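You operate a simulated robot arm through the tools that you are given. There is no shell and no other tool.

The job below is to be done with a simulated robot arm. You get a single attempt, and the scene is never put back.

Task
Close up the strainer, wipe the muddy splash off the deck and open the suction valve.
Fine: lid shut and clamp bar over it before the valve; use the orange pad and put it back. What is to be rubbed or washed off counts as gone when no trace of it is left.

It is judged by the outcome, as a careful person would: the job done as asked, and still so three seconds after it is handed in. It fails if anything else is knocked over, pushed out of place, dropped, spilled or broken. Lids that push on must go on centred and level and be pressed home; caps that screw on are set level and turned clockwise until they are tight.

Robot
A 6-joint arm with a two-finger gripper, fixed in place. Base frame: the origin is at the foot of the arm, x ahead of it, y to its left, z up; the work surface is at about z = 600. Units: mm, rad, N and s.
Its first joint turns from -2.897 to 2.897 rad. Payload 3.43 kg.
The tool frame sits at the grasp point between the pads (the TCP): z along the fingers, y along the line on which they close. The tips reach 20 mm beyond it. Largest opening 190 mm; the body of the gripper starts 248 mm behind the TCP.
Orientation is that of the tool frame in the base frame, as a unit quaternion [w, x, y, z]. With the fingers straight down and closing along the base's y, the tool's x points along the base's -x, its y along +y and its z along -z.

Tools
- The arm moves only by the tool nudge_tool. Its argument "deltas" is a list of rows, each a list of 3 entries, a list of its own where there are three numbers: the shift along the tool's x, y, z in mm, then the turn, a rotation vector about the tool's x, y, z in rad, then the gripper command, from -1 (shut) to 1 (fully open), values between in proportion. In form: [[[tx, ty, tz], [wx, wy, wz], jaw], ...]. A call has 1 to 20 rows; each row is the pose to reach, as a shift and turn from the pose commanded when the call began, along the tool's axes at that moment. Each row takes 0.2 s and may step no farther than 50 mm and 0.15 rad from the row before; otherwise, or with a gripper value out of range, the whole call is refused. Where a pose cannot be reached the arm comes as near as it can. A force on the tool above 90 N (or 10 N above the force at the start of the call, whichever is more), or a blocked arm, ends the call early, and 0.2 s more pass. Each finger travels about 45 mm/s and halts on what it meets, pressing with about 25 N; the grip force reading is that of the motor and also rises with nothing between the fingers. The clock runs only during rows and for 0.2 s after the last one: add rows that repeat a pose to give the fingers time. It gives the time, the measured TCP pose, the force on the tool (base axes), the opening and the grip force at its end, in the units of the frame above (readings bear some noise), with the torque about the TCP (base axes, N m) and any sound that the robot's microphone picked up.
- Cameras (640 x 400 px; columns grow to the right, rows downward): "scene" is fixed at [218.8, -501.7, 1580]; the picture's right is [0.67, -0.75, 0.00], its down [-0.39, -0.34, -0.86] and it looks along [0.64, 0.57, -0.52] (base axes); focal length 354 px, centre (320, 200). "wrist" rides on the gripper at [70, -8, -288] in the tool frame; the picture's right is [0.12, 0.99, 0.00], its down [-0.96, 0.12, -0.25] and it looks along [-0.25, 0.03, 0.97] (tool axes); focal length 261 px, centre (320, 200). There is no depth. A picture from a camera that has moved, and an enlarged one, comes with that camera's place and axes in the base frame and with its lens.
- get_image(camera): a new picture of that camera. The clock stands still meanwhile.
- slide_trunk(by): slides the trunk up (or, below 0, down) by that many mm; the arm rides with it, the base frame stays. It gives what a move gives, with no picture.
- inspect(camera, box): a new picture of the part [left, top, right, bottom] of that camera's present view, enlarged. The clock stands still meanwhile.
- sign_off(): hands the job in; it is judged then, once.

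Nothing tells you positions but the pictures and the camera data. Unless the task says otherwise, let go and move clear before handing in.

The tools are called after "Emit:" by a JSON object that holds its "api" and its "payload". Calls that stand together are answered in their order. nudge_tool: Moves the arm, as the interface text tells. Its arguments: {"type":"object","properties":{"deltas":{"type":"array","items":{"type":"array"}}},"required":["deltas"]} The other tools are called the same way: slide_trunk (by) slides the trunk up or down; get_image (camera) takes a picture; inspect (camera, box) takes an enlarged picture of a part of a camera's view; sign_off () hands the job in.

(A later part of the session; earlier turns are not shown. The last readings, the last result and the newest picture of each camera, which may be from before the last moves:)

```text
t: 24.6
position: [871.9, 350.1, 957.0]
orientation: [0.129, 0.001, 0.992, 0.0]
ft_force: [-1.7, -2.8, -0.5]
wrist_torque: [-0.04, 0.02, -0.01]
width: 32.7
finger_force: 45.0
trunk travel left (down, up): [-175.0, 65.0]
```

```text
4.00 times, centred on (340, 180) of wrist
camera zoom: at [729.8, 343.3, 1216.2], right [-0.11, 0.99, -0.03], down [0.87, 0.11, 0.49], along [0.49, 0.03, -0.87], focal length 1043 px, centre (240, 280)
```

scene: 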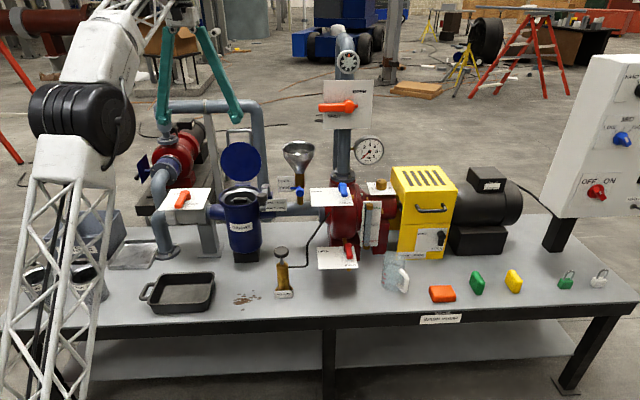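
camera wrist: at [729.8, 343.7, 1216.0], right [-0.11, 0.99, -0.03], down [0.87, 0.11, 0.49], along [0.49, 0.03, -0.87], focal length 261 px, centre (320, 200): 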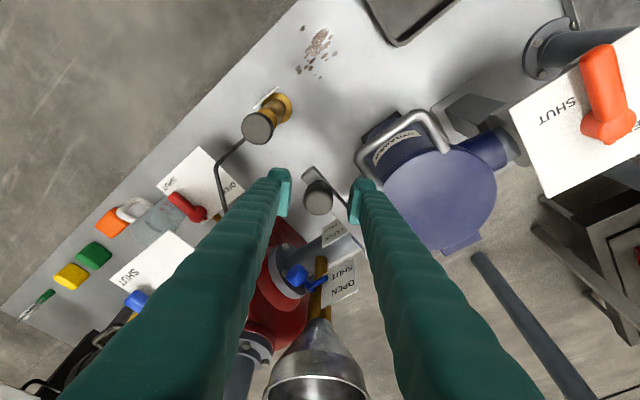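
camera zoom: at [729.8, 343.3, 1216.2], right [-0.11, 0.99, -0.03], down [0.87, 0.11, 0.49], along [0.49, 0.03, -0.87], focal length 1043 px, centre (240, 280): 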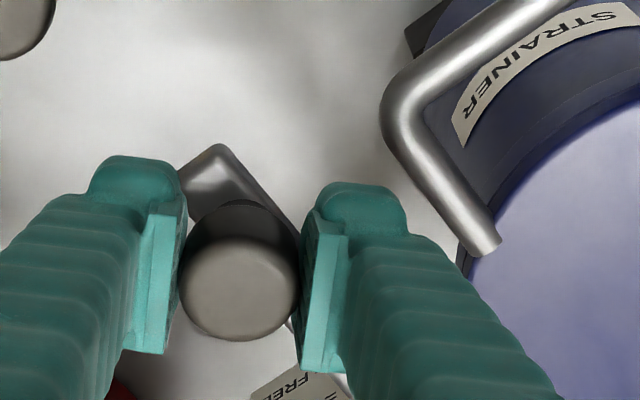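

The knob (33 mm) is gripped. I'll swing the bar clockwise in an arc about its pivot, first half first.

Emit:
{"api": "nudge_tool", "payload": {"deltas": [[[13.1, 15.8, -3.5], [0, 0, 0], -1], [[23.3, 33.8, -6.2], [0, 0, 0], -1], [[30.4, 53.3, -8], [0, 0, 0], -1], [[34, 73.8, -9], [0, 0, 0], -1]]}}

Emit:
{"api": "inspect", "payload": {"camera": "scene", "box": [190, 140, 318, 220]}}

Emit:
{"api": "inspect", "payload": {"camera": "wrist", "box": [260, 130, 420, 230]}}

```text
t: 25.6
position: [836.0, 425.3, 956.8]
orientation: [0.13, 0.0, 0.991, 0.0]
ft_force: [0.0, -2.2, 7.5]
wrist_torque: [-0.11, -0.16, -0.23]
width: 32.4
finger_force: 45.2
trunk travel left (down, up): [-175.0, 65.0]
```

```text
5.00 times, centred on (254, 180) of scene
camera zoom: at [218.8, -501.7, 1580.0], right [0.67, -0.75, 0.0], down [-0.39, -0.34, -0.86], along [0.64, 0.57, -0.52], focal length 1771 px, centre (650, 300)
```

zoom: 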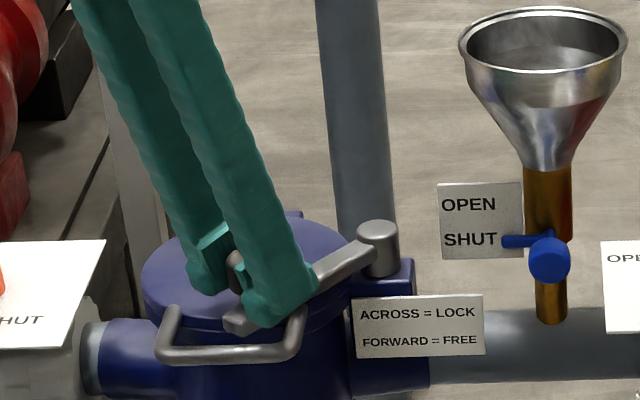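

```text
4.00 times, centred on (340, 180) of wrist
camera zoom: at [693.7, 417.3, 1216.4], right [-0.12, 0.99, -0.03], down [0.87, 0.12, 0.49], along [0.49, 0.03, -0.87], focal length 1043 px, centre (240, 280)
```

zoom: 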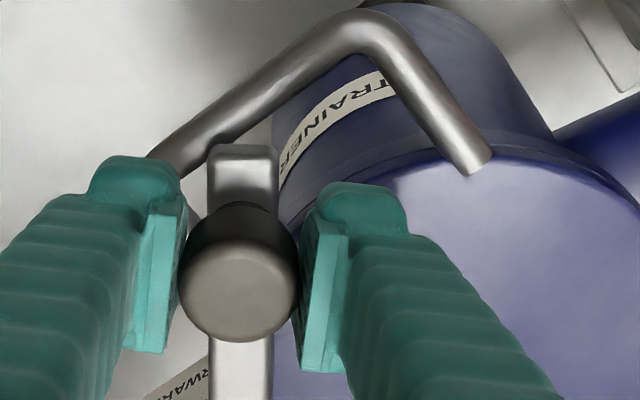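

Emit:
{"api": "nudge_tool", "payload": {"deltas": [[[0.1, 20.8, 0], [0, 0, 0], -1], [[-3.2, 41.3, 0.8], [0, 0, 0], -1], [[-9.9, 61, 2.6], [0, 0, 0], -1], [[-19.8, 79.1, 5.2], [0, 0, 0], -1], [[-32.6, 95.2, 8.6], [0, 0, 0], -1]]}}

Emit:
{"api": "inspect", "payload": {"camera": "scene", "box": [190, 140, 318, 220]}}

Emit:
{"api": "inspect", "payload": {"camera": "wrist", "box": [260, 130, 420, 230]}}

```text
t: 26.8
position: [869.9, 521.7, 956.7]
orientation: [0.13, 0.0, 0.991, -0.001]
ft_force: [1.9, 0.4, 6.9]
wrist_torque: [0.03, -0.2, 0.09]
width: 32.6
finger_force: 45.1
trunk travel left (down, up): [-175.0, 65.0]
```

```text
5.00 times, centred on (254, 180) of scene
camera zoom: at [218.8, -501.7, 1580.0], right [0.67, -0.75, 0.0], down [-0.39, -0.34, -0.86], along [0.64, 0.57, -0.52], focal length 1771 px, centre (650, 300)
```

zoom: 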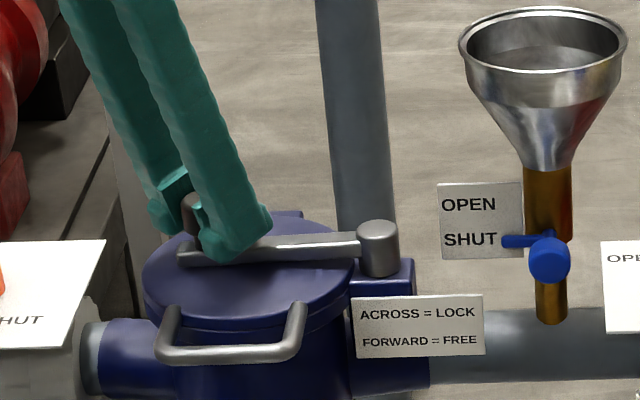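

```text
4.00 times, centred on (340, 180) of wrist
camera zoom: at [727.9, 512.9, 1216.2], right [-0.12, 0.99, -0.03], down [0.87, 0.12, 0.49], along [0.49, 0.03, -0.87], focal length 1043 px, centre (240, 280)
```

zoom: 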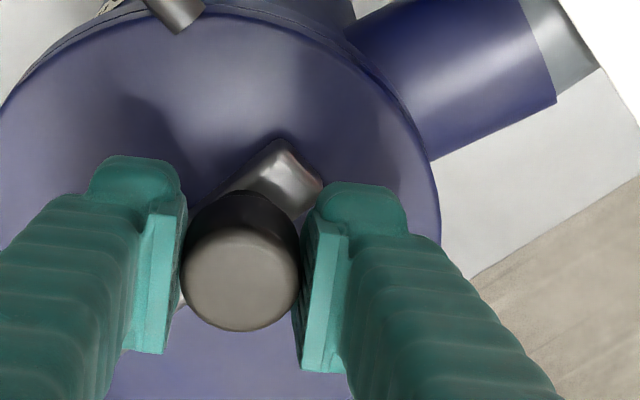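

The bar now lies across the lid. I'll nudge a touch further to feel whether it's at its stop.

Emit:
{"api": "nudge_tool", "payload": {"deltas": [[[-2, 2, 0.5], [0, 0, 0], -1], [[-4, 4, 1], [0, 0, 0], -1]]}}

```text
t: 27.4
position: [874.5, 525.8, 956.5]
orientation: [0.13, 0.0, 0.991, 0.0]
ft_force: [-2.4, -0.4, 7.9]
wrist_torque: [-0.03, 0.14, -0.23]
width: 32.4
finger_force: 45.1
trunk travel left (down, up): [-175.0, 65.0]
```

No stop there, so I'll set it back square across, release and lift away.

Emit:
{"api": "nudge_tool", "payload": {"deltas": [[[3.5, -4, -0.9], [0, 0, 0], -1], [[3.5, -4, -0.9], [0, 0, 0], -0.6], [[3.5, -4, -0.9], [0, 0, 0], -0.4], [[3.5, -4, -0.9], [0, 0, 0], -0.3], [[3.5, -4, -40], [0, 0, 0], -0.3], [[3.5, -4, -80], [0, 0, 0], -0.3], [[3.5, -4, -120], [0, 0, 0], -0.3], [[3.5, -4, -160], [0, 0, 0], -0.3]]}}

Emit:
{"api": "get_image", "payload": {"camera": "wrist"}}

Emit:
{"api": "inspect", "payload": {"camera": "scene", "box": [160, 140, 288, 220]}}

```text
t: 29.2
position: [829.9, 520.9, 1109.5]
orientation: [0.129, 0.0, 0.992, 0.0]
ft_force: [0.2, 0.3, 0.0]
wrist_torque: [0.01, 0.07, 0.0]
width: 66.5
finger_force: 0.1
trunk travel left (down, up): [-175.0, 65.0]
```

```text
taken
camera wrist: at [688.4, 513.0, 1370.3], right [-0.11, 0.99, -0.03], down [0.87, 0.11, 0.49], along [0.49, 0.03, -0.87], focal length 261 px, centre (320, 200)
```

wrist: 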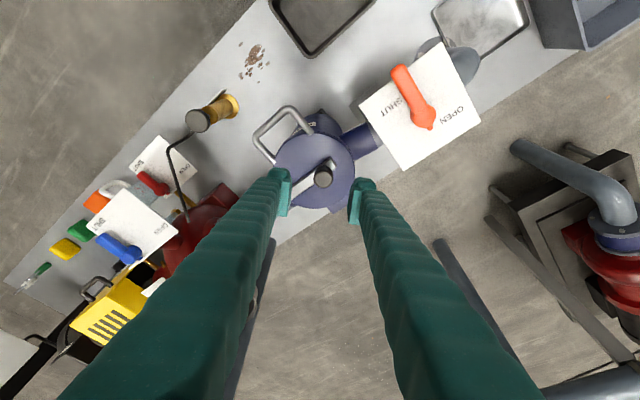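

```text
5.00 times, centred on (224, 180) of scene
camera zoom: at [218.8, -501.7, 1580.0], right [0.67, -0.75, 0.0], down [-0.39, -0.34, -0.86], along [0.64, 0.57, -0.52], focal length 1771 px, centre (800, 300)
```

zoom: 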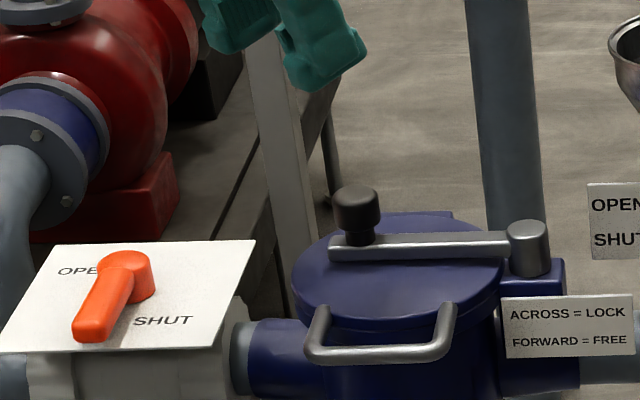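

The clamp bar is locked across the lid, so the valve is next. I'll move over it to measure the lever more exactly.

Emit:
{"api": "nudge_tool", "payload": {"deltas": [[[40, 25, 0], [0, 0, 0], -0.6], [[70, 60, 0], [0, 0, 0], -1], [[90, 100, 0], [0, 0, 0], -1], [[90, 130, 0], [0, 0, 0], -1]]}}

Emit:
{"api": "get_image", "payload": {"camera": "wrist"}}

Emit:
{"api": "inspect", "payload": {"camera": "scene", "box": [130, 160, 226, 220]}}

```text
t: 30.2
position: [741.6, 650.3, 1088.3]
orientation: [0.129, 0.001, 0.992, -0.001]
ft_force: [-0.1, -0.5, 1.0]
wrist_torque: [0.08, -0.01, 0.03]
width: 0.1
finger_force: 19.3
trunk travel left (down, up): [-175.0, 65.0]
```

```text
taken
camera wrist: at [600.6, 643.5, 1348.0], right [-0.11, 0.99, -0.03], down [0.87, 0.11, 0.49], along [0.49, 0.03, -0.87], focal length 261 px, centre (320, 200)
```

wrist: 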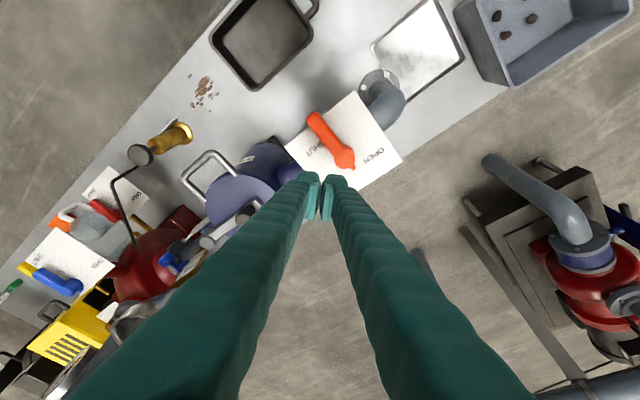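

```text
6.67 times, centred on (178, 190) of scene
camera zoom: at [218.8, -501.7, 1580.0], right [0.67, -0.75, 0.0], down [-0.39, -0.34, -0.86], along [0.64, 0.57, -0.52], focal length 2362 px, centre (1267, 267)
```

zoom: 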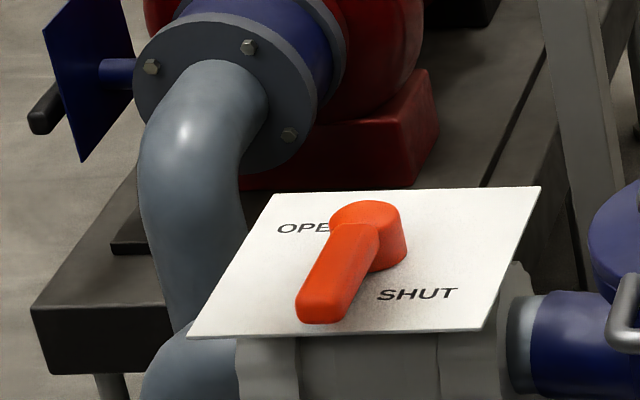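

Emit:
{"api": "inspect", "payload": {"camera": "wrist", "box": [276, 70, 420, 220]}}

```text
2.67 times, centred on (348, 145) of wrist
camera zoom: at [600.6, 643.5, 1348.0], right [-0.11, 0.99, -0.03], down [0.87, 0.11, 0.49], along [0.49, 0.03, -0.87], focal length 695 px, centre (245, 347)
```

zoom: 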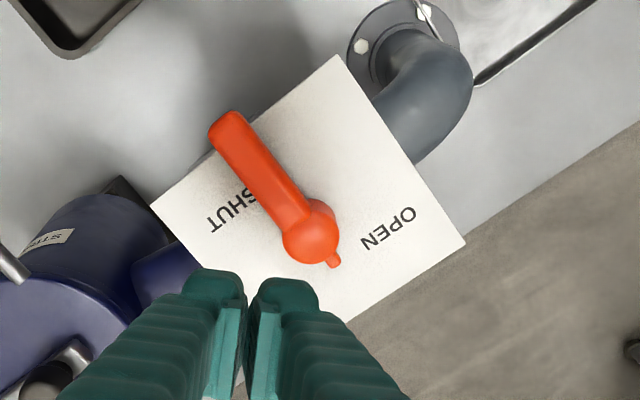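

The lever pivots at (761, 692) with its top at z about 892. It is 95 mm long, points forward, and sits above a card at z about 863. I'll lower the closed fingers beside it on the strainer side and push it round clockwise.

Emit:
{"api": "nudge_tool", "payload": {"deltas": [[[1.8, -17, 20], [0, 0, 0], -1], [[3.7, -34, 40.4], [0, 0, 0], -1], [[15.9, -34, 86.8], [0, 0, 0], -1], [[26.7, -34, 127.4], [0, 0, 0], -1], [[35.6, -34, 161.2], [0, 0, 0], -1]]}}

Emit:
{"api": "get_image", "payload": {"camera": "wrist"}}

Emit:
{"api": "inspect", "payload": {"camera": "scene", "box": [130, 150, 258, 230]}}

```text
t: 31.4
position: [749.8, 617.8, 922.4]
orientation: [0.129, 0.002, 0.992, -0.001]
ft_force: [0.3, -0.6, -0.1]
wrist_torque: [0.05, -0.02, -0.04]
width: 0.0
finger_force: 24.5
trunk travel left (down, up): [-175.0, 65.0]
```

```text
taken
camera wrist: at [607.9, 609.3, 1182.2], right [-0.11, 0.99, -0.03], down [0.87, 0.11, 0.49], along [0.49, 0.03, -0.87], focal length 261 px, centre (320, 200)
```

wrist: 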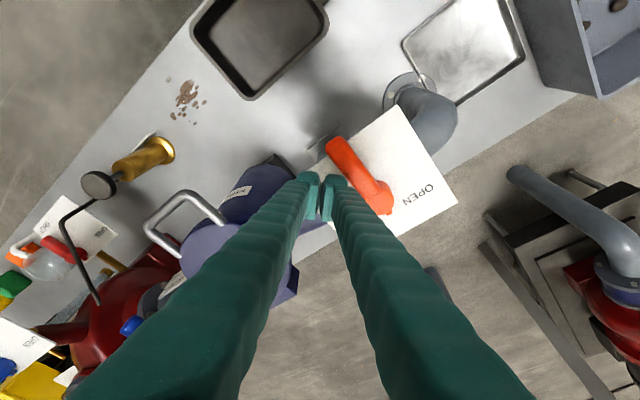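

```text
5.00 times, centred on (194, 190) of scene
camera zoom: at [218.8, -501.7, 1580.0], right [0.67, -0.75, 0.0], down [-0.39, -0.34, -0.86], along [0.64, 0.57, -0.52], focal length 1771 px, centre (950, 250)
```

zoom: 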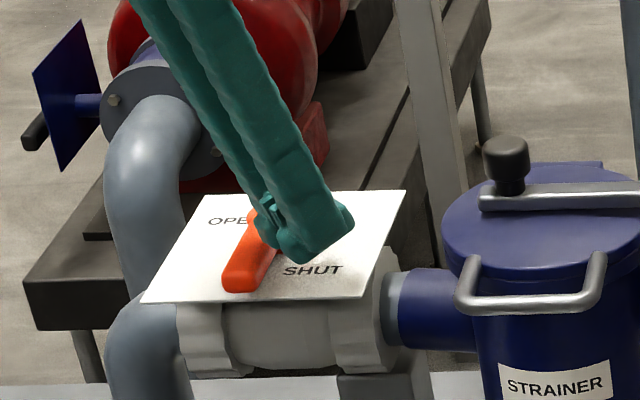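

Emit:
{"api": "nudge_tool", "payload": {"deltas": [[[2.7, 0, 10], [0, 0, 0], -1], [[5.5, 0, 20.5], [0, 0, 0], -1]]}}

Emit:
{"api": "inspect", "payload": {"camera": "scene", "box": [140, 160, 236, 220]}}

Emit:
{"api": "inspect", "payload": {"camera": "wrist", "box": [260, 110, 420, 230]}}

```text
t: 32.0
position: [750.2, 615.9, 909.7]
orientation: [0.134, 0.001, 0.991, 0.002]
ft_force: [-1.6, -3.5, 66.1]
wrist_torque: [2.0, 0.97, 0.11]
width: 0.0
finger_force: 25.0
trunk travel left (down, up): [-175.0, 65.0]
```

```text
6.67 times, centred on (188, 190) of scene
camera zoom: at [218.8, -501.7, 1580.0], right [0.67, -0.75, 0.0], down [-0.39, -0.34, -0.86], along [0.64, 0.57, -0.52], focal length 2362 px, centre (1200, 267)
```

zoom: 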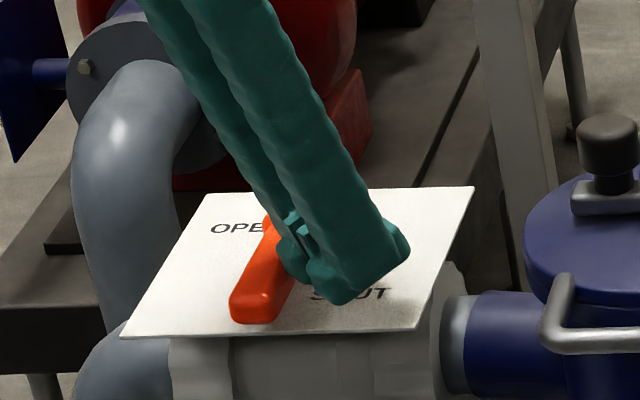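

```text
3.33 times, centred on (340, 170) of wrist
camera zoom: at [605.8, 607.1, 1168.7], right [-0.11, 0.99, -0.02], down [0.86, 0.11, 0.49], along [0.49, 0.04, -0.87], focal length 869 px, centre (253, 300)
```

zoom: 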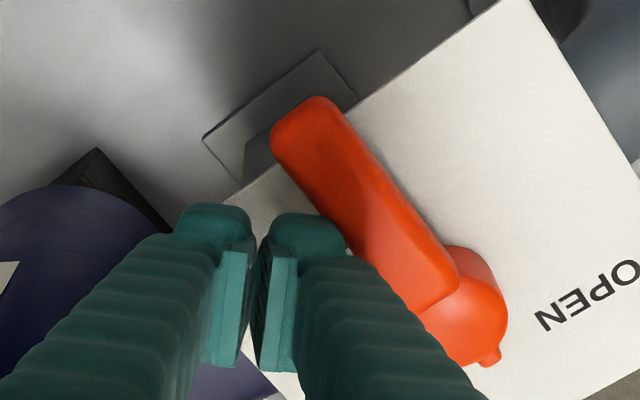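

The fingertip's outer boot rested on the lever's edge, with a contact force of 66 N. I'll lift, shift further to the strainer side and lower again.

Emit:
{"api": "nudge_tool", "payload": {"deltas": [[[-5.2, 0, -19.3], [0, 0, 0], -1], [[-6.4, 0, -24], [0, 0, 0], -1], [[-10.5, -9, -22.8], [0, 0, 0], -1]]}}

Emit:
{"api": "inspect", "payload": {"camera": "scene", "box": [140, 160, 236, 220]}}

Emit:
{"api": "inspect", "payload": {"camera": "wrist", "box": [260, 110, 420, 230]}}

```text
t: 32.8
position: [754.5, 606.6, 924.9]
orientation: [0.129, -0.001, 0.992, 0.0]
ft_force: [0.7, 0.3, -0.1]
wrist_torque: [0.0, 0.03, 0.02]
width: 0.2
finger_force: 24.9
trunk travel left (down, up): [-175.0, 65.0]
```

```text
6.67 times, centred on (188, 190) of scene
camera zoom: at [218.8, -501.7, 1580.0], right [0.67, -0.75, 0.0], down [-0.39, -0.34, -0.86], along [0.64, 0.57, -0.52], focal length 2362 px, centre (1200, 267)
```

zoom: 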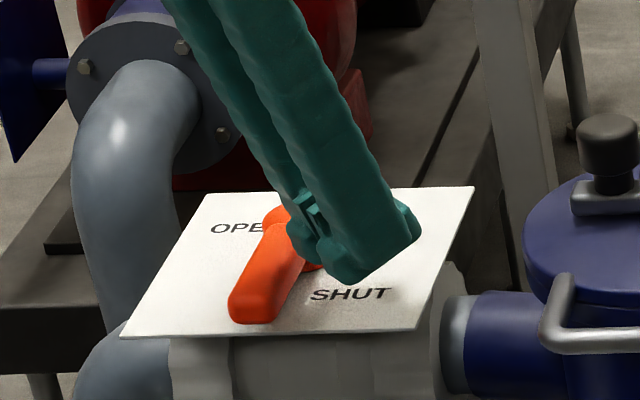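

```text
3.33 times, centred on (340, 170) of wrist
camera zoom: at [612.0, 599.6, 1185.0], right [-0.11, 0.99, -0.03], down [0.87, 0.12, 0.49], along [0.49, 0.03, -0.87], focal length 869 px, centre (253, 300)
```

zoom: 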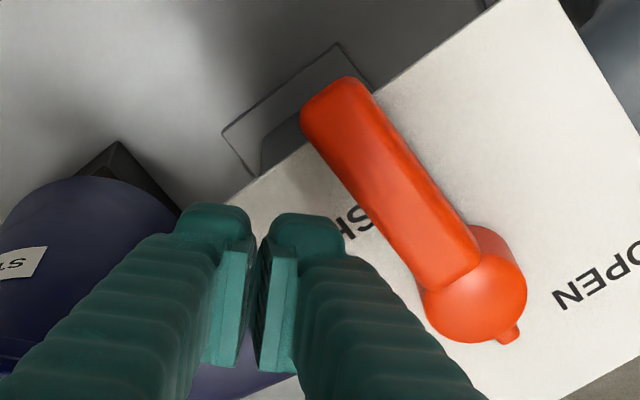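

Emit:
{"api": "nudge_tool", "payload": {"deltas": [[[2.5, 0, 9.5], [0, 0, 0], -1], [[4.6, 0, 17.4], [0, 0, 0], -1]]}}

```text
t: 33.4
position: [753.8, 608.1, 906.5]
orientation: [0.129, 0.0, 0.992, 0.0]
ft_force: [-0.5, 0.2, 0.6]
wrist_torque: [0.03, -0.03, -0.04]
width: 0.0
finger_force: 25.4
trunk travel left (down, up): [-175.0, 65.0]
```

Emit:
{"api": "nudge_tool", "payload": {"deltas": [[[5.7, 8.4, -1.5], [0, 0, 0], -1], [[15, 10.3, -4], [0, 0, 0], -1], [[23.9, 12.6, -6.3], [0, 0, 0], -1], [[32.9, 18, -8.7], [0, 0, 0], -1], [[41.3, 23.9, -10.9], [0, 0, 0], -1]]}}

Emit:
{"api": "inspect", "payload": {"camera": "wrist", "box": [260, 110, 420, 230]}}

Emit:
{"api": "inspect", "payload": {"camera": "scene", "box": [140, 160, 236, 220]}}

```text
t: 34.6
position: [710.8, 632.6, 908.3]
orientation: [0.13, 0.0, 0.992, 0.0]
ft_force: [0.8, -0.7, -0.2]
wrist_torque: [0.0, 0.05, -0.02]
width: 0.0
finger_force: 24.4
trunk travel left (down, up): [-175.0, 65.0]
```

```text
3.33 times, centred on (340, 170) of wrist
camera zoom: at [569.4, 624.1, 1166.8], right [-0.11, 0.99, -0.03], down [0.87, 0.11, 0.49], along [0.49, 0.03, -0.87], focal length 869 px, centre (253, 300)
```

zoom: 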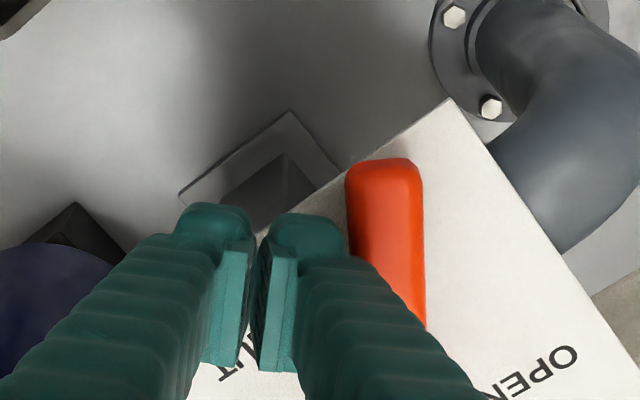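

```text
6.67 times, centred on (188, 190) of scene
camera zoom: at [218.8, -501.7, 1580.0], right [0.67, -0.75, 0.0], down [-0.39, -0.34, -0.86], along [0.64, 0.57, -0.52], focal length 2362 px, centre (1200, 267)
```

zoom: 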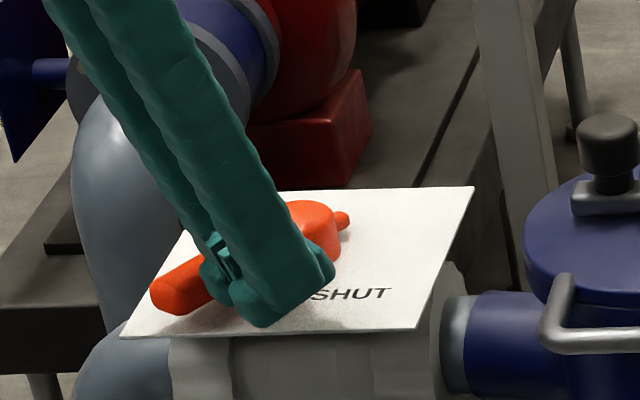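

The lever is turning freely. I'll continue round.

Emit:
{"api": "nudge_tool", "payload": {"deltas": [[[13.4, 18, -3.6], [0, 0, 0], -1], [[18.4, 24.5, -4.9], [0, 0, 0], -1], [[23, 31, -6.1], [0, 0, 0], -1], [[26.1, 39.5, -6.9], [0, 0, 0], -1], [[28.8, 48.7, -7.6], [0, 0, 0], -1], [[29.2, 59, -7.7], [0, 0, 0], -1], [[28.4, 69.3, -7.5], [0, 0, 0], -1]]}}

Emit:
{"api": "inspect", "payload": {"camera": "wrist", "box": [260, 110, 420, 230]}}

Emit:
{"api": "inspect", "payload": {"camera": "scene", "box": [140, 160, 236, 220]}}

```text
t: 36.2
position: [680.9, 701.4, 907.0]
orientation: [0.129, -0.001, 0.992, 0.001]
ft_force: [1.0, 0.8, -0.2]
wrist_torque: [0.04, -0.01, 0.01]
width: 0.0
finger_force: 24.4
trunk travel left (down, up): [-175.0, 65.0]
```

```text
3.33 times, centred on (340, 170) of wrist
camera zoom: at [540.2, 693.1, 1166.9], right [-0.11, 0.99, -0.03], down [0.87, 0.12, 0.49], along [0.49, 0.03, -0.87], focal length 869 px, centre (253, 300)
```

zoom: 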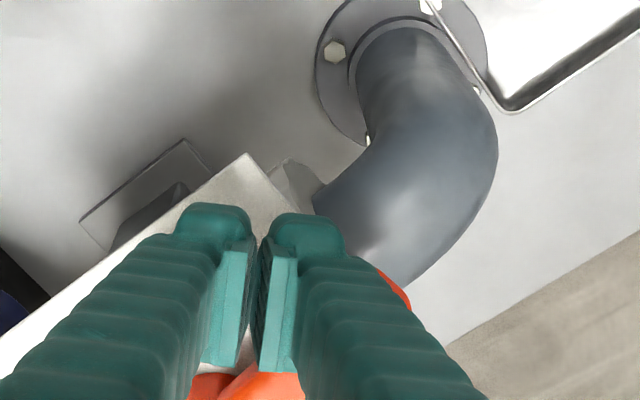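

```text
6.67 times, centred on (188, 190) of scene
camera zoom: at [218.8, -501.7, 1580.0], right [0.67, -0.75, 0.0], down [-0.39, -0.34, -0.86], along [0.64, 0.57, -0.52], focal length 2362 px, centre (1200, 267)
```

zoom: 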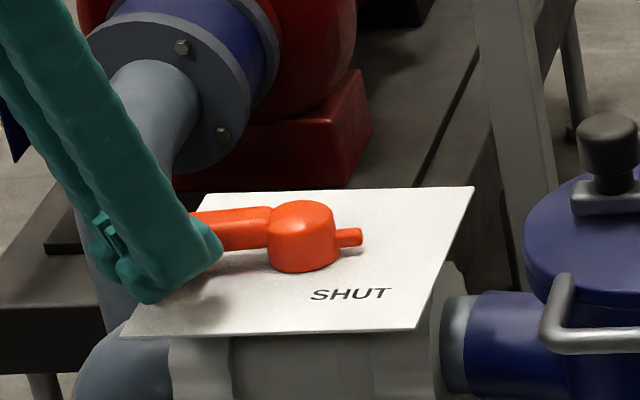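

The lever now lies along the pipe at OPEN. I'll back away from it, lift and check.

Emit:
{"api": "nudge_tool", "payload": {"deltas": [[[14, -14, -3.7], [0, 0, 0], -1], [[24, -18, -46], [0, 0, 0], -1], [[22, -18, -90], [0, 0, 0], -1], [[22, -18, -138], [0, 0, 0], -1]]}}

Emit:
{"api": "inspect", "payload": {"camera": "wrist", "box": [230, 90, 420, 230]}}

Emit:
{"api": "inspect", "payload": {"camera": "scene", "box": [140, 160, 236, 220]}}

```text
t: 37.2
position: [625.5, 682.0, 1034.1]
orientation: [0.13, 0.001, 0.992, -0.001]
ft_force: [0.3, -0.2, 0.3]
wrist_torque: [-0.07, 0.08, -0.05]
width: 0.0
finger_force: 24.9
trunk travel left (down, up): [-175.0, 65.0]
```

```text
2.86 times, centred on (325, 160) of wrist
camera zoom: at [484.1, 674.9, 1294.7], right [-0.11, 0.99, -0.03], down [0.87, 0.12, 0.49], along [0.49, 0.03, -0.87], focal length 745 px, centre (306, 314)
```

zoom: 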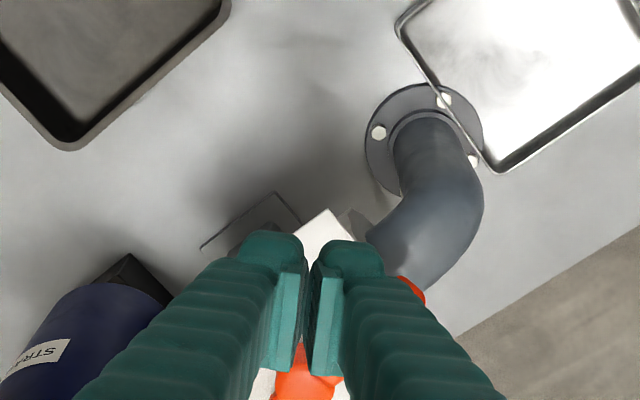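

```text
6.67 times, centred on (188, 190) of scene
camera zoom: at [218.8, -501.7, 1580.0], right [0.67, -0.75, 0.0], down [-0.39, -0.34, -0.86], along [0.64, 0.57, -0.52], focal length 2362 px, centre (1200, 267)
```

zoom: 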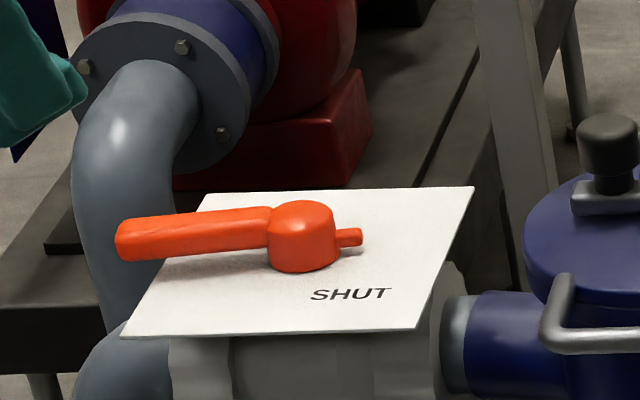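

The scene view puts the lever about 8° short of fully open. I'll go back down behind it and push it the rest of the way.

Emit:
{"api": "nudge_tool", "payload": {"deltas": [[[2, 0, 48], [0, 0, 0], -1], [[0, 0, 92], [0, 0, 0], -1], [[-8, 4, 134.3], [0, 0, 0], -1], [[-22, 18, 138], [0, 0, 0], -1], [[-25.4, 21.5, 138.9], [0, 0, 0], -1], [[-28.8, 25, 139.8], [0, 0, 0], -1]]}}

Emit:
{"api": "inspect", "payload": {"camera": "scene", "box": [140, 160, 236, 220]}}

```text
t: 38.6
position: [688.9, 707.5, 905.6]
orientation: [0.129, 0.001, 0.992, 0.0]
ft_force: [0.2, 0.5, 0.3]
wrist_torque: [0.04, -0.02, -0.02]
width: 0.0
finger_force: 24.9
trunk travel left (down, up): [-175.0, 65.0]
```

```text
6.67 times, centred on (188, 190) of scene
camera zoom: at [218.8, -501.7, 1580.0], right [0.67, -0.75, 0.0], down [-0.39, -0.34, -0.86], along [0.64, 0.57, -0.52], focal length 2362 px, centre (1200, 267)
```

zoom: 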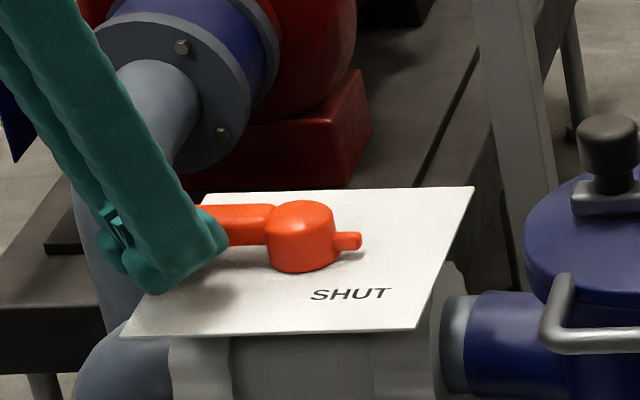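

Emit:
{"api": "nudge_tool", "payload": {"deltas": [[[14, -14, -3.7], [0, 0, 0], -1], [[24, -18, -46], [0, 0, 0], -1], [[22, -18, -90], [0, 0, 0], -1], [[22, -18, -138], [0, 0, 0], -1]]}}

Emit:
{"api": "inspect", "payload": {"camera": "scene", "box": [140, 160, 236, 220]}}

```text
t: 39.6
position: [632.0, 690.3, 1035.1]
orientation: [0.13, 0.001, 0.991, -0.001]
ft_force: [0.9, 0.6, -0.8]
wrist_torque: [-0.06, 0.03, -0.03]
width: 0.0
finger_force: 25.1
trunk travel left (down, up): [-175.0, 65.0]
```

```text
6.67 times, centred on (188, 190) of scene
camera zoom: at [218.8, -501.7, 1580.0], right [0.67, -0.75, 0.0], down [-0.39, -0.34, -0.86], along [0.64, 0.57, -0.52], focal length 2362 px, centre (1200, 267)
```

zoom: 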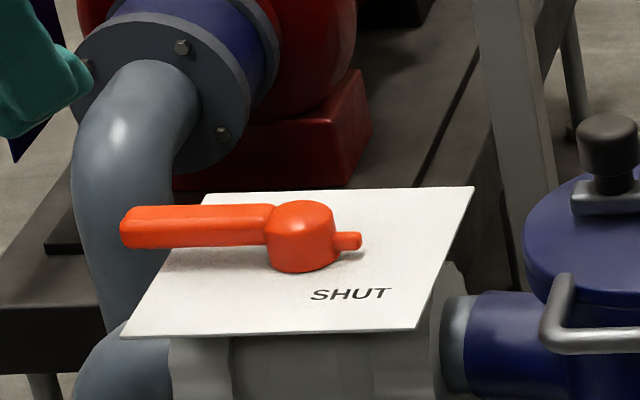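

The lever now lies parallel to the card edge at OPEN, at an angle of about 136.6° against 135°. Now for the pad: I'll rise and swing along the front of the bench toward it, levelling the tool.

Emit:
{"api": "nudge_tool", "payload": {"deltas": [[[-9.7, 0, -36.7], [0, 0, 0], -1], [[-19.7, 0, -74.4], [0, 0, 0], -1], [[-29.4, 0, -111.2], [0, 0, 0], -1], [[-44.6, -46.5, -107.2], [0, 0.1, 0], -1], [[-59.9, -93, -103.1], [0, 0.2, 0], -1], [[-75.1, -139.5, -99.1], [0, 0.259, 0], -1], [[-90.4, -186, -95.1], [0, 0.259, 0], -1], [[-105.6, -232.5, -91], [0, 0.259, 0], -1], [[-120.8, -279, -87], [0, 0.259, 0], -1], [[-136.1, -325.5, -83], [0, 0.259, 0], -1], [[-151.3, -372, -78.9], [0, 0.259, 0], -1], [[-166.6, -418.5, -74.9], [0, 0.259, 0], -1], [[-181.8, -465, -70.9], [0, 0.259, 0], -1], [[-197, -511.5, -66.8], [0, 0.259, 0], -1], [[-212.3, -558, -62.8], [0, 0.259, 0], -1], [[-227.5, -604.5, -58.8], [0, 0.259, 0], -1], [[-242.8, -651, -54.7], [0, 0.259, 0], -1], [[-258, -697.5, -50.7], [0, 0.259, 0], -1], [[-273.2, -744, -46.7], [0, 0.259, 0], -1], [[-288.5, -790.5, -42.7], [0, 0.259, 0], -1]]}}

Emit:
{"api": "get_image", "payload": {"camera": "wrist"}}

Emit:
{"api": "get_image", "payload": {"camera": "scene"}}

```text
t: 43.8
position: [898.1, -101.6, 1150.0]
orientation: [0.001, 0.0, 1.0, 0.0]
ft_force: [0.0, 0.0, 0.3]
wrist_torque: [-0.19, -0.12, 0.01]
width: 0.0
finger_force: 24.7
trunk travel left (down, up): [-175.0, 65.0]
```

```text
taken
camera wrist: at [828.2, -108.7, 1438.5], right [-0.12, 0.99, 0.0], down [0.96, 0.11, 0.25], along [0.25, 0.03, -0.97], focal length 261 px, centre (320, 200)
```

wrist: 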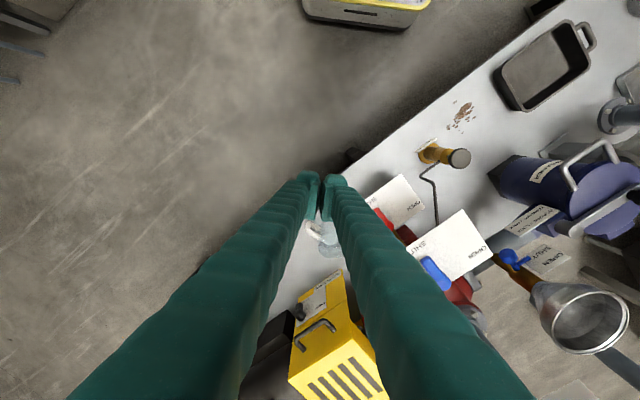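

```text
taken
```

scene: 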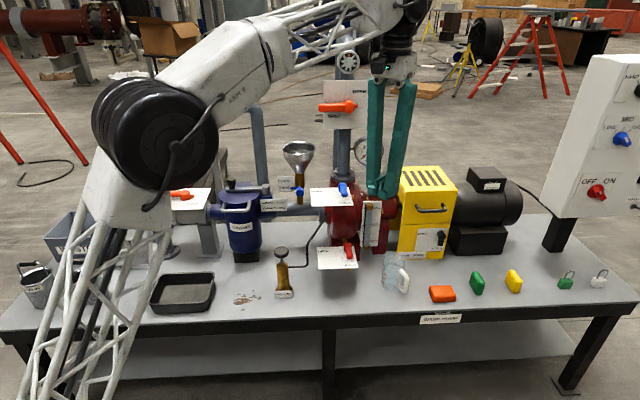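

Emit:
{"api": "nudge_tool", "payload": {"deltas": [[[0, 0, 0], [0, 0, 0.13], -1], [[0, 0, 0], [0, 0, 0.26], -0.6], [[0, 0, 0], [0, 0, 0.39], -0.3], [[0, 0, 0], [0, 0, 0.52], -0.1], [[0, 0, 0], [0, 0, 0.65], 0.05], [[0, 0, 0], [0, 0, 0.788], 0.05]]}}

Emit:
{"api": "slide_trunk", "payload": {"by": -175}}

Emit:
{"api": "get_image", "payload": {"camera": "wrist"}}

Emit:
{"api": "get_image", "payload": {"camera": "scene"}}

```text
t: 45.2
position: [899.4, -101.8, 1151.5]
orientation: [0.0, 0.385, 0.923, 0.001]
ft_force: [-0.3, -0.8, 0.8]
wrist_torque: [0.02, 0.02, -0.01]
width: 99.9
finger_force: 0.1
trunk travel left (down, up): [-175.0, 65.0]
```

```text
t: 47.2
position: [899.6, -101.6, 975.7]
orientation: [0.001, 0.384, 0.923, 0.002]
ft_force: [0.6, -0.5, 1.2]
wrist_torque: [0.04, 0.0, -0.01]
width: 99.7
finger_force: 0.0
trunk travel left (down, up): [0.0, 240.0]
```

```text
taken
camera wrist: at [843.9, -56.7, 1263.1], right [0.62, 0.78, 0.0], down [0.76, -0.6, 0.25], along [0.2, -0.15, -0.97], focal length 261 px, centre (320, 200)
```

wrist: 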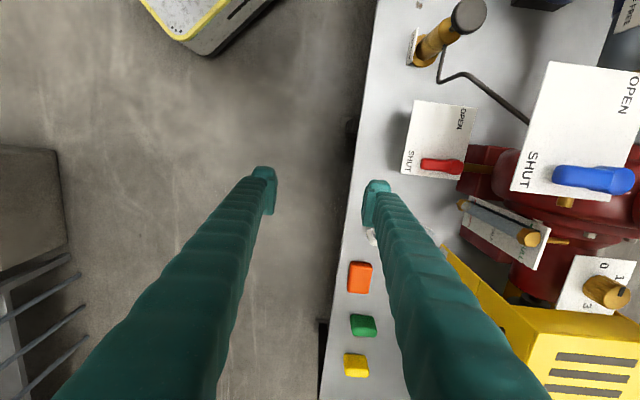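

```text
taken
```

scene: 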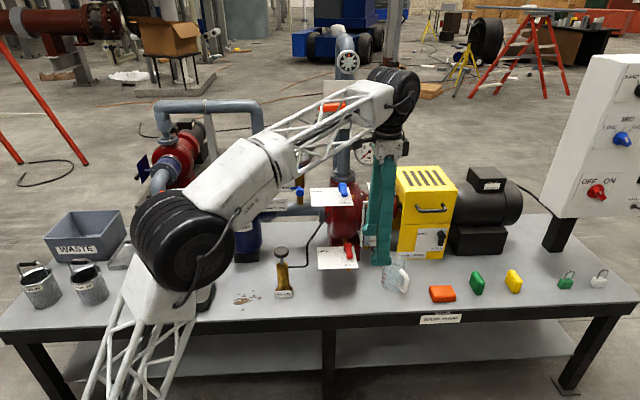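

Emit:
{"api": "inspect", "payload": {"camera": "wrist", "box": [310, 230, 410, 390]}}

Emit:
{"api": "inspect", "payload": {"camera": "scene", "box": [370, 245, 498, 325]}}

```text
2.50 times, centred on (360, 310) of wrist
camera zoom: at [843.9, -56.7, 1263.1], right [0.62, 0.78, 0.0], down [0.76, -0.6, 0.25], along [0.2, -0.15, -0.97], focal length 652 px, centre (220, -75)
```

zoom: 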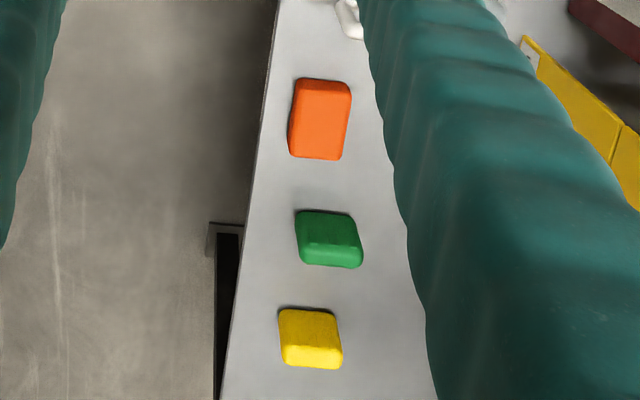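

```text
5.00 times, centred on (434, 285) of scene
camera zoom: at [218.8, -501.7, 1580.0], right [0.67, -0.75, 0.0], down [-0.39, -0.34, -0.86], along [0.64, 0.57, -0.52], focal length 1771 px, centre (-250, -225)
```

zoom: 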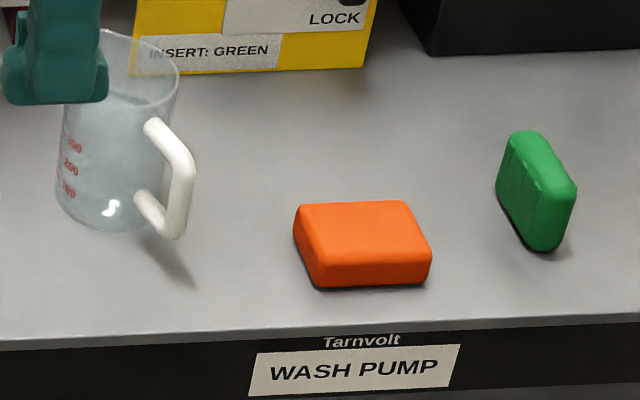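

The pad is about 85×60×27 mm, aligned with the bench and centred near (1216, -210), with the pitcher's handle about 90 mm to its left. I'll tilt the tool along the bench and test whether it can reach above the pad.

Emit:
{"api": "nudge_tool", "payload": {"deltas": [[[0, 0, 0], [0, -0.145, 0], 0.05], [[0, 0, 0], [0, -0.29, 0], 0.05], [[0, 0, 0], [0, -0.435, 0], 0.05], [[0, 0, 0], [0, -0.58, 0], 0.05], [[0, 0, 0], [0, -0.725, 0], 0.05], [[0, 0, 0], [0, -0.87, 0], 0.05]]}}

Emit:
{"api": "get_image", "payload": {"camera": "scene"}}

```text
t: 48.6
position: [899.6, -101.2, 976.1]
orientation: [0.391, 0.347, 0.837, -0.16]
ft_force: [-0.2, -0.4, -0.7]
wrist_torque: [0.02, 0.02, 0.03]
width: 99.6
finger_force: 0.1
trunk travel left (down, up): [0.0, 240.0]
```

```text
taken
```

scene: 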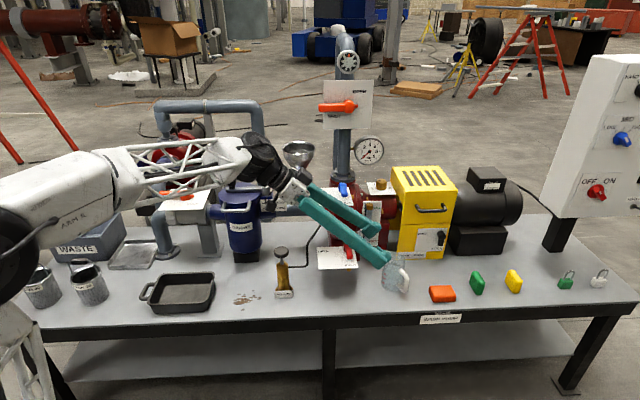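

Emit:
{"api": "nudge_tool", "payload": {"deltas": [[[-12.6, 18.2, 38.4], [0, 0, 0], 0.05], [[-25.2, 36.4, 76.9], [0, 0, 0], 0.05], [[-37.7, 54.6, 115.3], [0, 0, 0], 0.05], [[-50.3, 72.8, 153.8], [0, 0, 0], 0.05], [[-62.9, 91, 192.2], [0, 0, 0], 0.05], [[-75.4, 109.1, 230.6], [0, 0, 0], 0.05], [[-88, 127.3, 269], [0, 0, 0], 0.05], [[-100.6, 145.5, 307.5], [0, 0, 0], 0.05]]}}

Emit:
{"api": "get_image", "payload": {"camera": "scene"}}

Emit:
{"api": "get_image", "payload": {"camera": "wrist"}}

```text
t: 50.4
position: [1213.7, -212.1, 856.5]
orientation: [0.391, 0.348, 0.837, -0.161]
ft_force: [-1.2, -0.2, 1.2]
wrist_torque: [0.12, 0.09, 0.06]
width: 99.8
finger_force: 0.0
trunk travel left (down, up): [0.0, 240.0]
```

```text
taken
```

scene: 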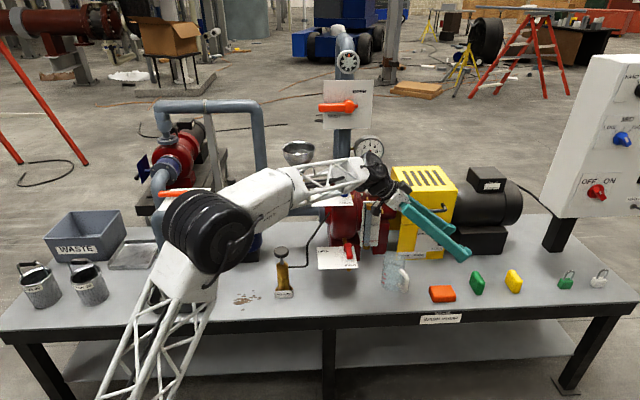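

```text
taken
camera wrist: at [1021.0, -28.9, 986.9], right [0.65, 0.75, -0.09], down [0.38, -0.22, 0.9], along [0.66, -0.62, -0.44], focal length 261 px, centre (320, 200)
```

wrist: 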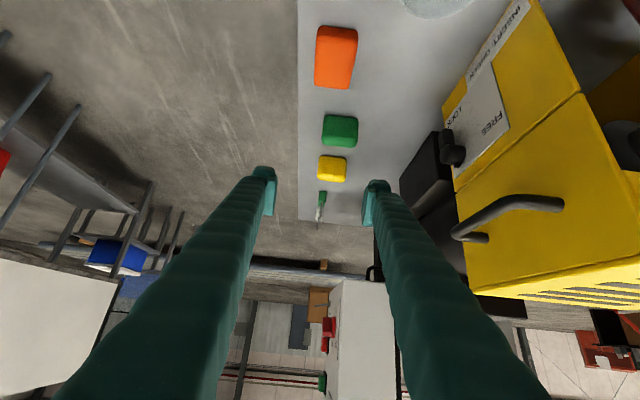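

It reaches. I'll descend in stages.

Emit:
{"api": "nudge_tool", "payload": {"deltas": [[[30, 0, 25], [0, 0, 0], 0.05], [[60, 0, 50], [0, 0, 0], 0.05], [[90, 0, 75], [0, 0, 0], 0.05]]}}

Emit:
{"api": "get_image", "payload": {"camera": "wrist"}}

Emit:
{"api": "inspect", "payload": {"camera": "scene", "box": [340, 180, 532, 300]}}

```text
t: 51.2
position: [1215.0, -211.1, 738.8]
orientation: [0.39, 0.348, 0.837, -0.161]
ft_force: [-1.4, 0.2, 1.2]
wrist_torque: [0.09, 0.04, 0.06]
width: 99.8
finger_force: 0.1
trunk travel left (down, up): [0.0, 240.0]
```

```text
taken
camera wrist: at [1021.0, -28.7, 869.6], right [0.65, 0.75, -0.09], down [0.38, -0.23, 0.9], along [0.66, -0.62, -0.44], focal length 261 px, centre (320, 200)
```

wrist: 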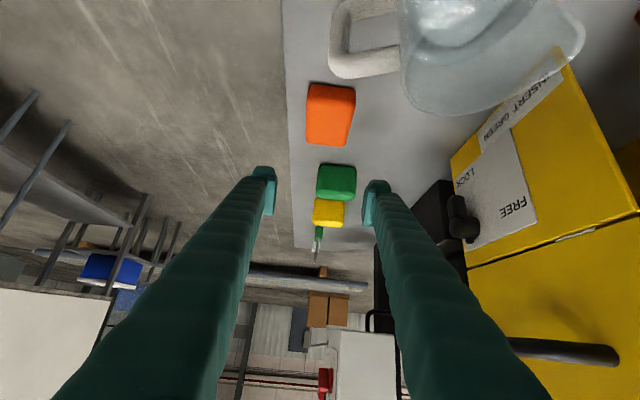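

```text
3.33 times, centred on (436, 240) of scene
camera zoom: at [218.8, -501.7, 1580.0], right [0.67, -0.75, 0.0], down [-0.39, -0.34, -0.86], along [0.64, 0.57, -0.52], focal length 1181 px, centre (-67, 67)
```

zoom: 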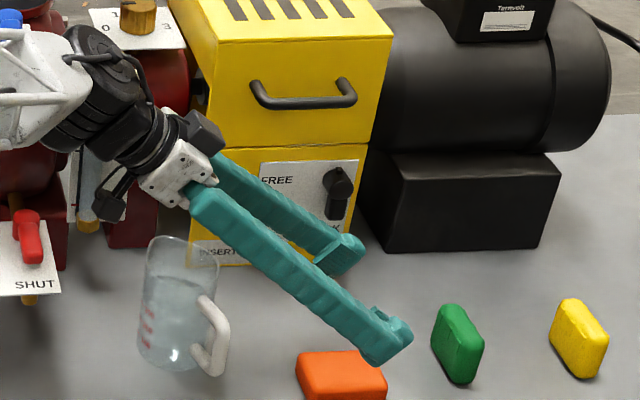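

The tool's back finger would come too close to the pitcher's rim this way (rim about z=735). I'll rise again and swing the tilt round to point radially from the base, which passes in front of the pitcher.

Emit:
{"api": "nudge_tool", "payload": {"deltas": [[[-30, 0, -25], [0, 0, 0], 0.05], [[-60, 0, -50], [0, 0, 0], 0.05], [[-84, 0, -71], [0, 0, 0], 0.05], [[-84, 0, -71], [-0.111, 0, -0.093], 0.2], [[-84, 0, -71], [-0.222, 0, -0.186], 0.37], [[-84, 0, -71], [-0.333, 0, -0.279], 0.37], [[-84, 0, -71], [-0.444, 0, -0.372], 0.37]]}}

Emit:
{"api": "nudge_tool", "payload": {"deltas": [[[0, 0, 0], [0, 0.09, 0], 0.37], [[0, 0, 0], [0, 0.175, 0], 0.37]]}}

Emit:
{"api": "get_image", "payload": {"camera": "wrist"}}

Emit:
{"api": "get_image", "payload": {"camera": "scene"}}

```text
t: 52.8
position: [1214.1, -210.6, 847.9]
orientation: [0.421, 0.095, 0.901, -0.042]
ft_force: [1.2, 0.7, 0.8]
wrist_torque: [-0.11, -0.01, -0.09]
width: 130.2
finger_force: 0.1
trunk travel left (down, up): [0.0, 240.0]
```

```text
t: 53.4
position: [1214.2, -211.4, 847.2]
orientation: [0.339, 0.099, 0.935, -0.035]
ft_force: [-0.5, 0.3, -0.1]
wrist_torque: [0.0, 0.02, 0.0]
width: 130.2
finger_force: 0.0
trunk travel left (down, up): [0.0, 240.0]
```

```text
taken
camera wrist: at [978.9, -169.8, 1023.4], right [0.12, 0.99, -0.07], down [0.59, -0.01, 0.81], along [0.8, -0.14, -0.59], focal length 261 px, centre (320, 200)
```

wrist: 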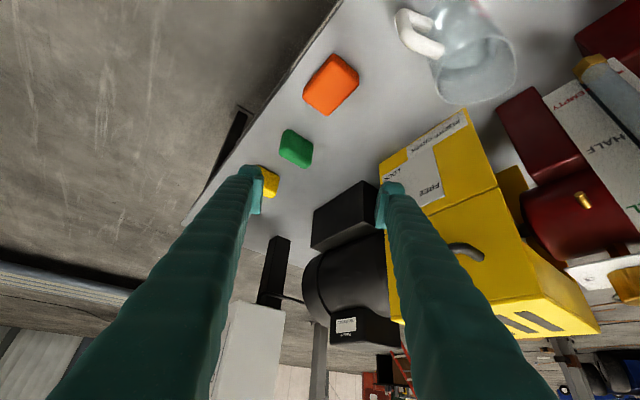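

```text
taken
```

scene: 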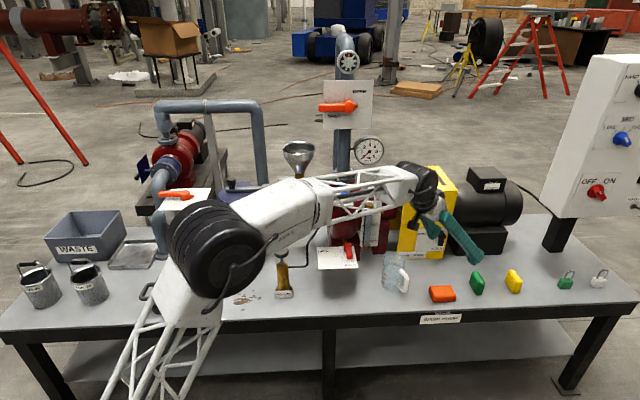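

Emit:
{"api": "nudge_tool", "payload": {"deltas": [[[25.6, 0.5, 30.7], [0, 0, 0], 0.37], [[51.3, 1, 61.4], [0, 0, 0], 0.37], [[76.9, 1, 92.2], [0, 0, 0], 0.37], [[96.2, 1, 115.2], [0, 0, 0], 0.37]]}}

Emit:
{"api": "get_image", "payload": {"camera": "wrist"}}

Emit:
{"api": "inspect", "payload": {"camera": "scene", "box": [360, 190, 520, 310]}}

```text
t: 54.4
position: [1212.5, -208.9, 697.0]
orientation: [0.341, 0.098, 0.934, -0.034]
ft_force: [-0.8, 0.9, -0.7]
wrist_torque: [-0.02, 0.06, -0.03]
width: 130.1
finger_force: 0.0
trunk travel left (down, up): [0.0, 240.0]
```

```text
taken
camera wrist: at [978.5, -168.0, 872.1], right [0.12, 0.99, -0.07], down [0.59, -0.01, 0.81], along [0.8, -0.14, -0.58], focal length 261 px, centre (320, 200)
```

wrist: 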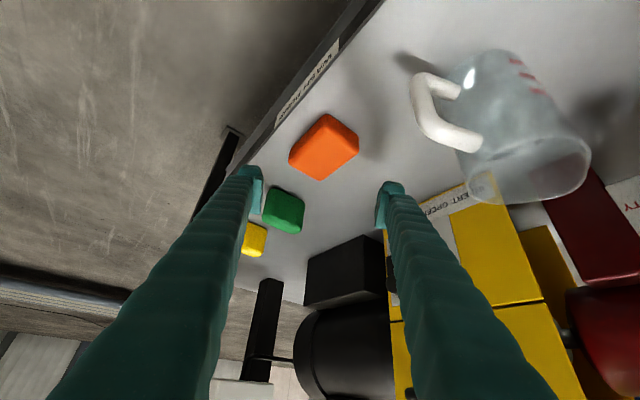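

```text
3.33 times, centred on (440, 250) of scene
camera zoom: at [218.8, -501.7, 1580.0], right [0.67, -0.75, 0.0], down [-0.39, -0.34, -0.86], along [0.64, 0.57, -0.52], focal length 1181 px, centre (-80, 33)
```

zoom: 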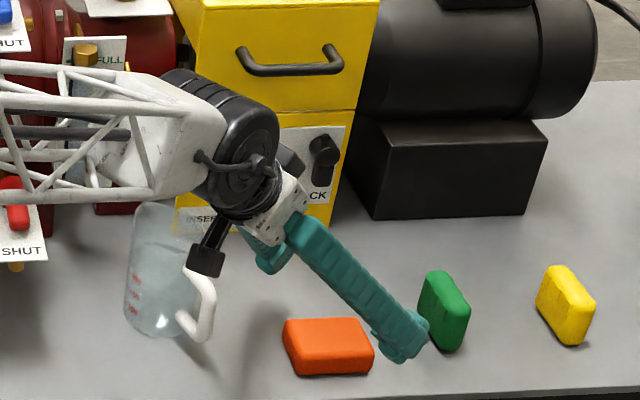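

Emit:
{"api": "nudge_tool", "payload": {"deltas": [[[16, 0, 19], [0, 0, 0], 0.37], [[30, 0, 36], [0, 0, 0], 0.37], [[40.4, 0, 48.4], [0, 0, 0], 0.37]]}}

Emit:
{"api": "get_image", "payload": {"camera": "wrist"}}

Emit:
{"api": "inspect", "payload": {"camera": "scene", "box": [380, 220, 508, 320]}}

```text
t: 55.2
position: [1213.2, -209.1, 634.9]
orientation: [0.34, 0.099, 0.934, -0.035]
ft_force: [0.2, -0.2, 0.4]
wrist_torque: [0.01, 0.03, 0.0]
width: 130.5
finger_force: 0.0
trunk travel left (down, up): [0.0, 240.0]
```

```text
taken
camera wrist: at [978.9, -168.1, 809.5], right [0.12, 0.99, -0.07], down [0.59, -0.01, 0.81], along [0.8, -0.14, -0.58], focal length 261 px, centre (320, 200)
```

wrist: 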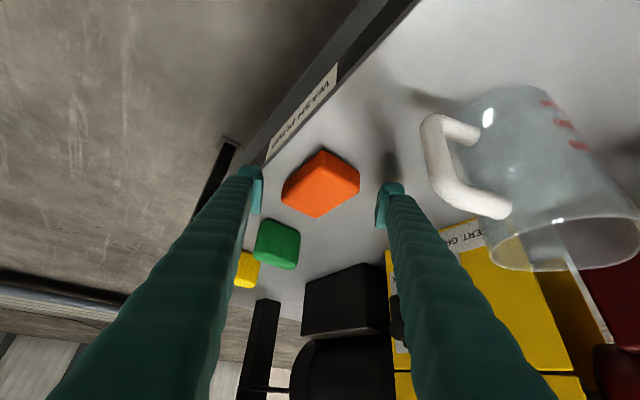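

```text
4.00 times, centred on (444, 270) of scene
camera zoom: at [218.8, -501.7, 1580.0], right [0.67, -0.75, 0.0], down [-0.39, -0.34, -0.86], along [0.64, 0.57, -0.52], focal length 1417 px, centre (-176, -80)
```

zoom: 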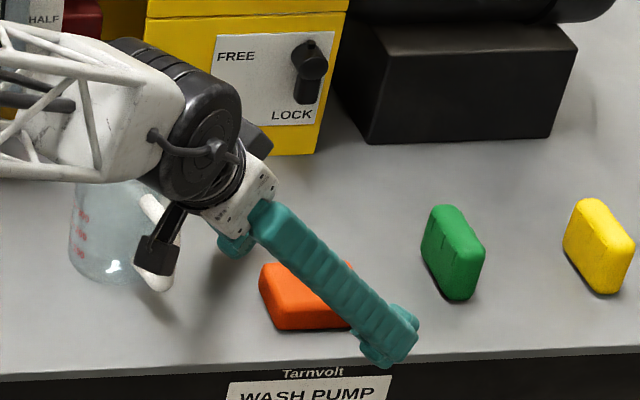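

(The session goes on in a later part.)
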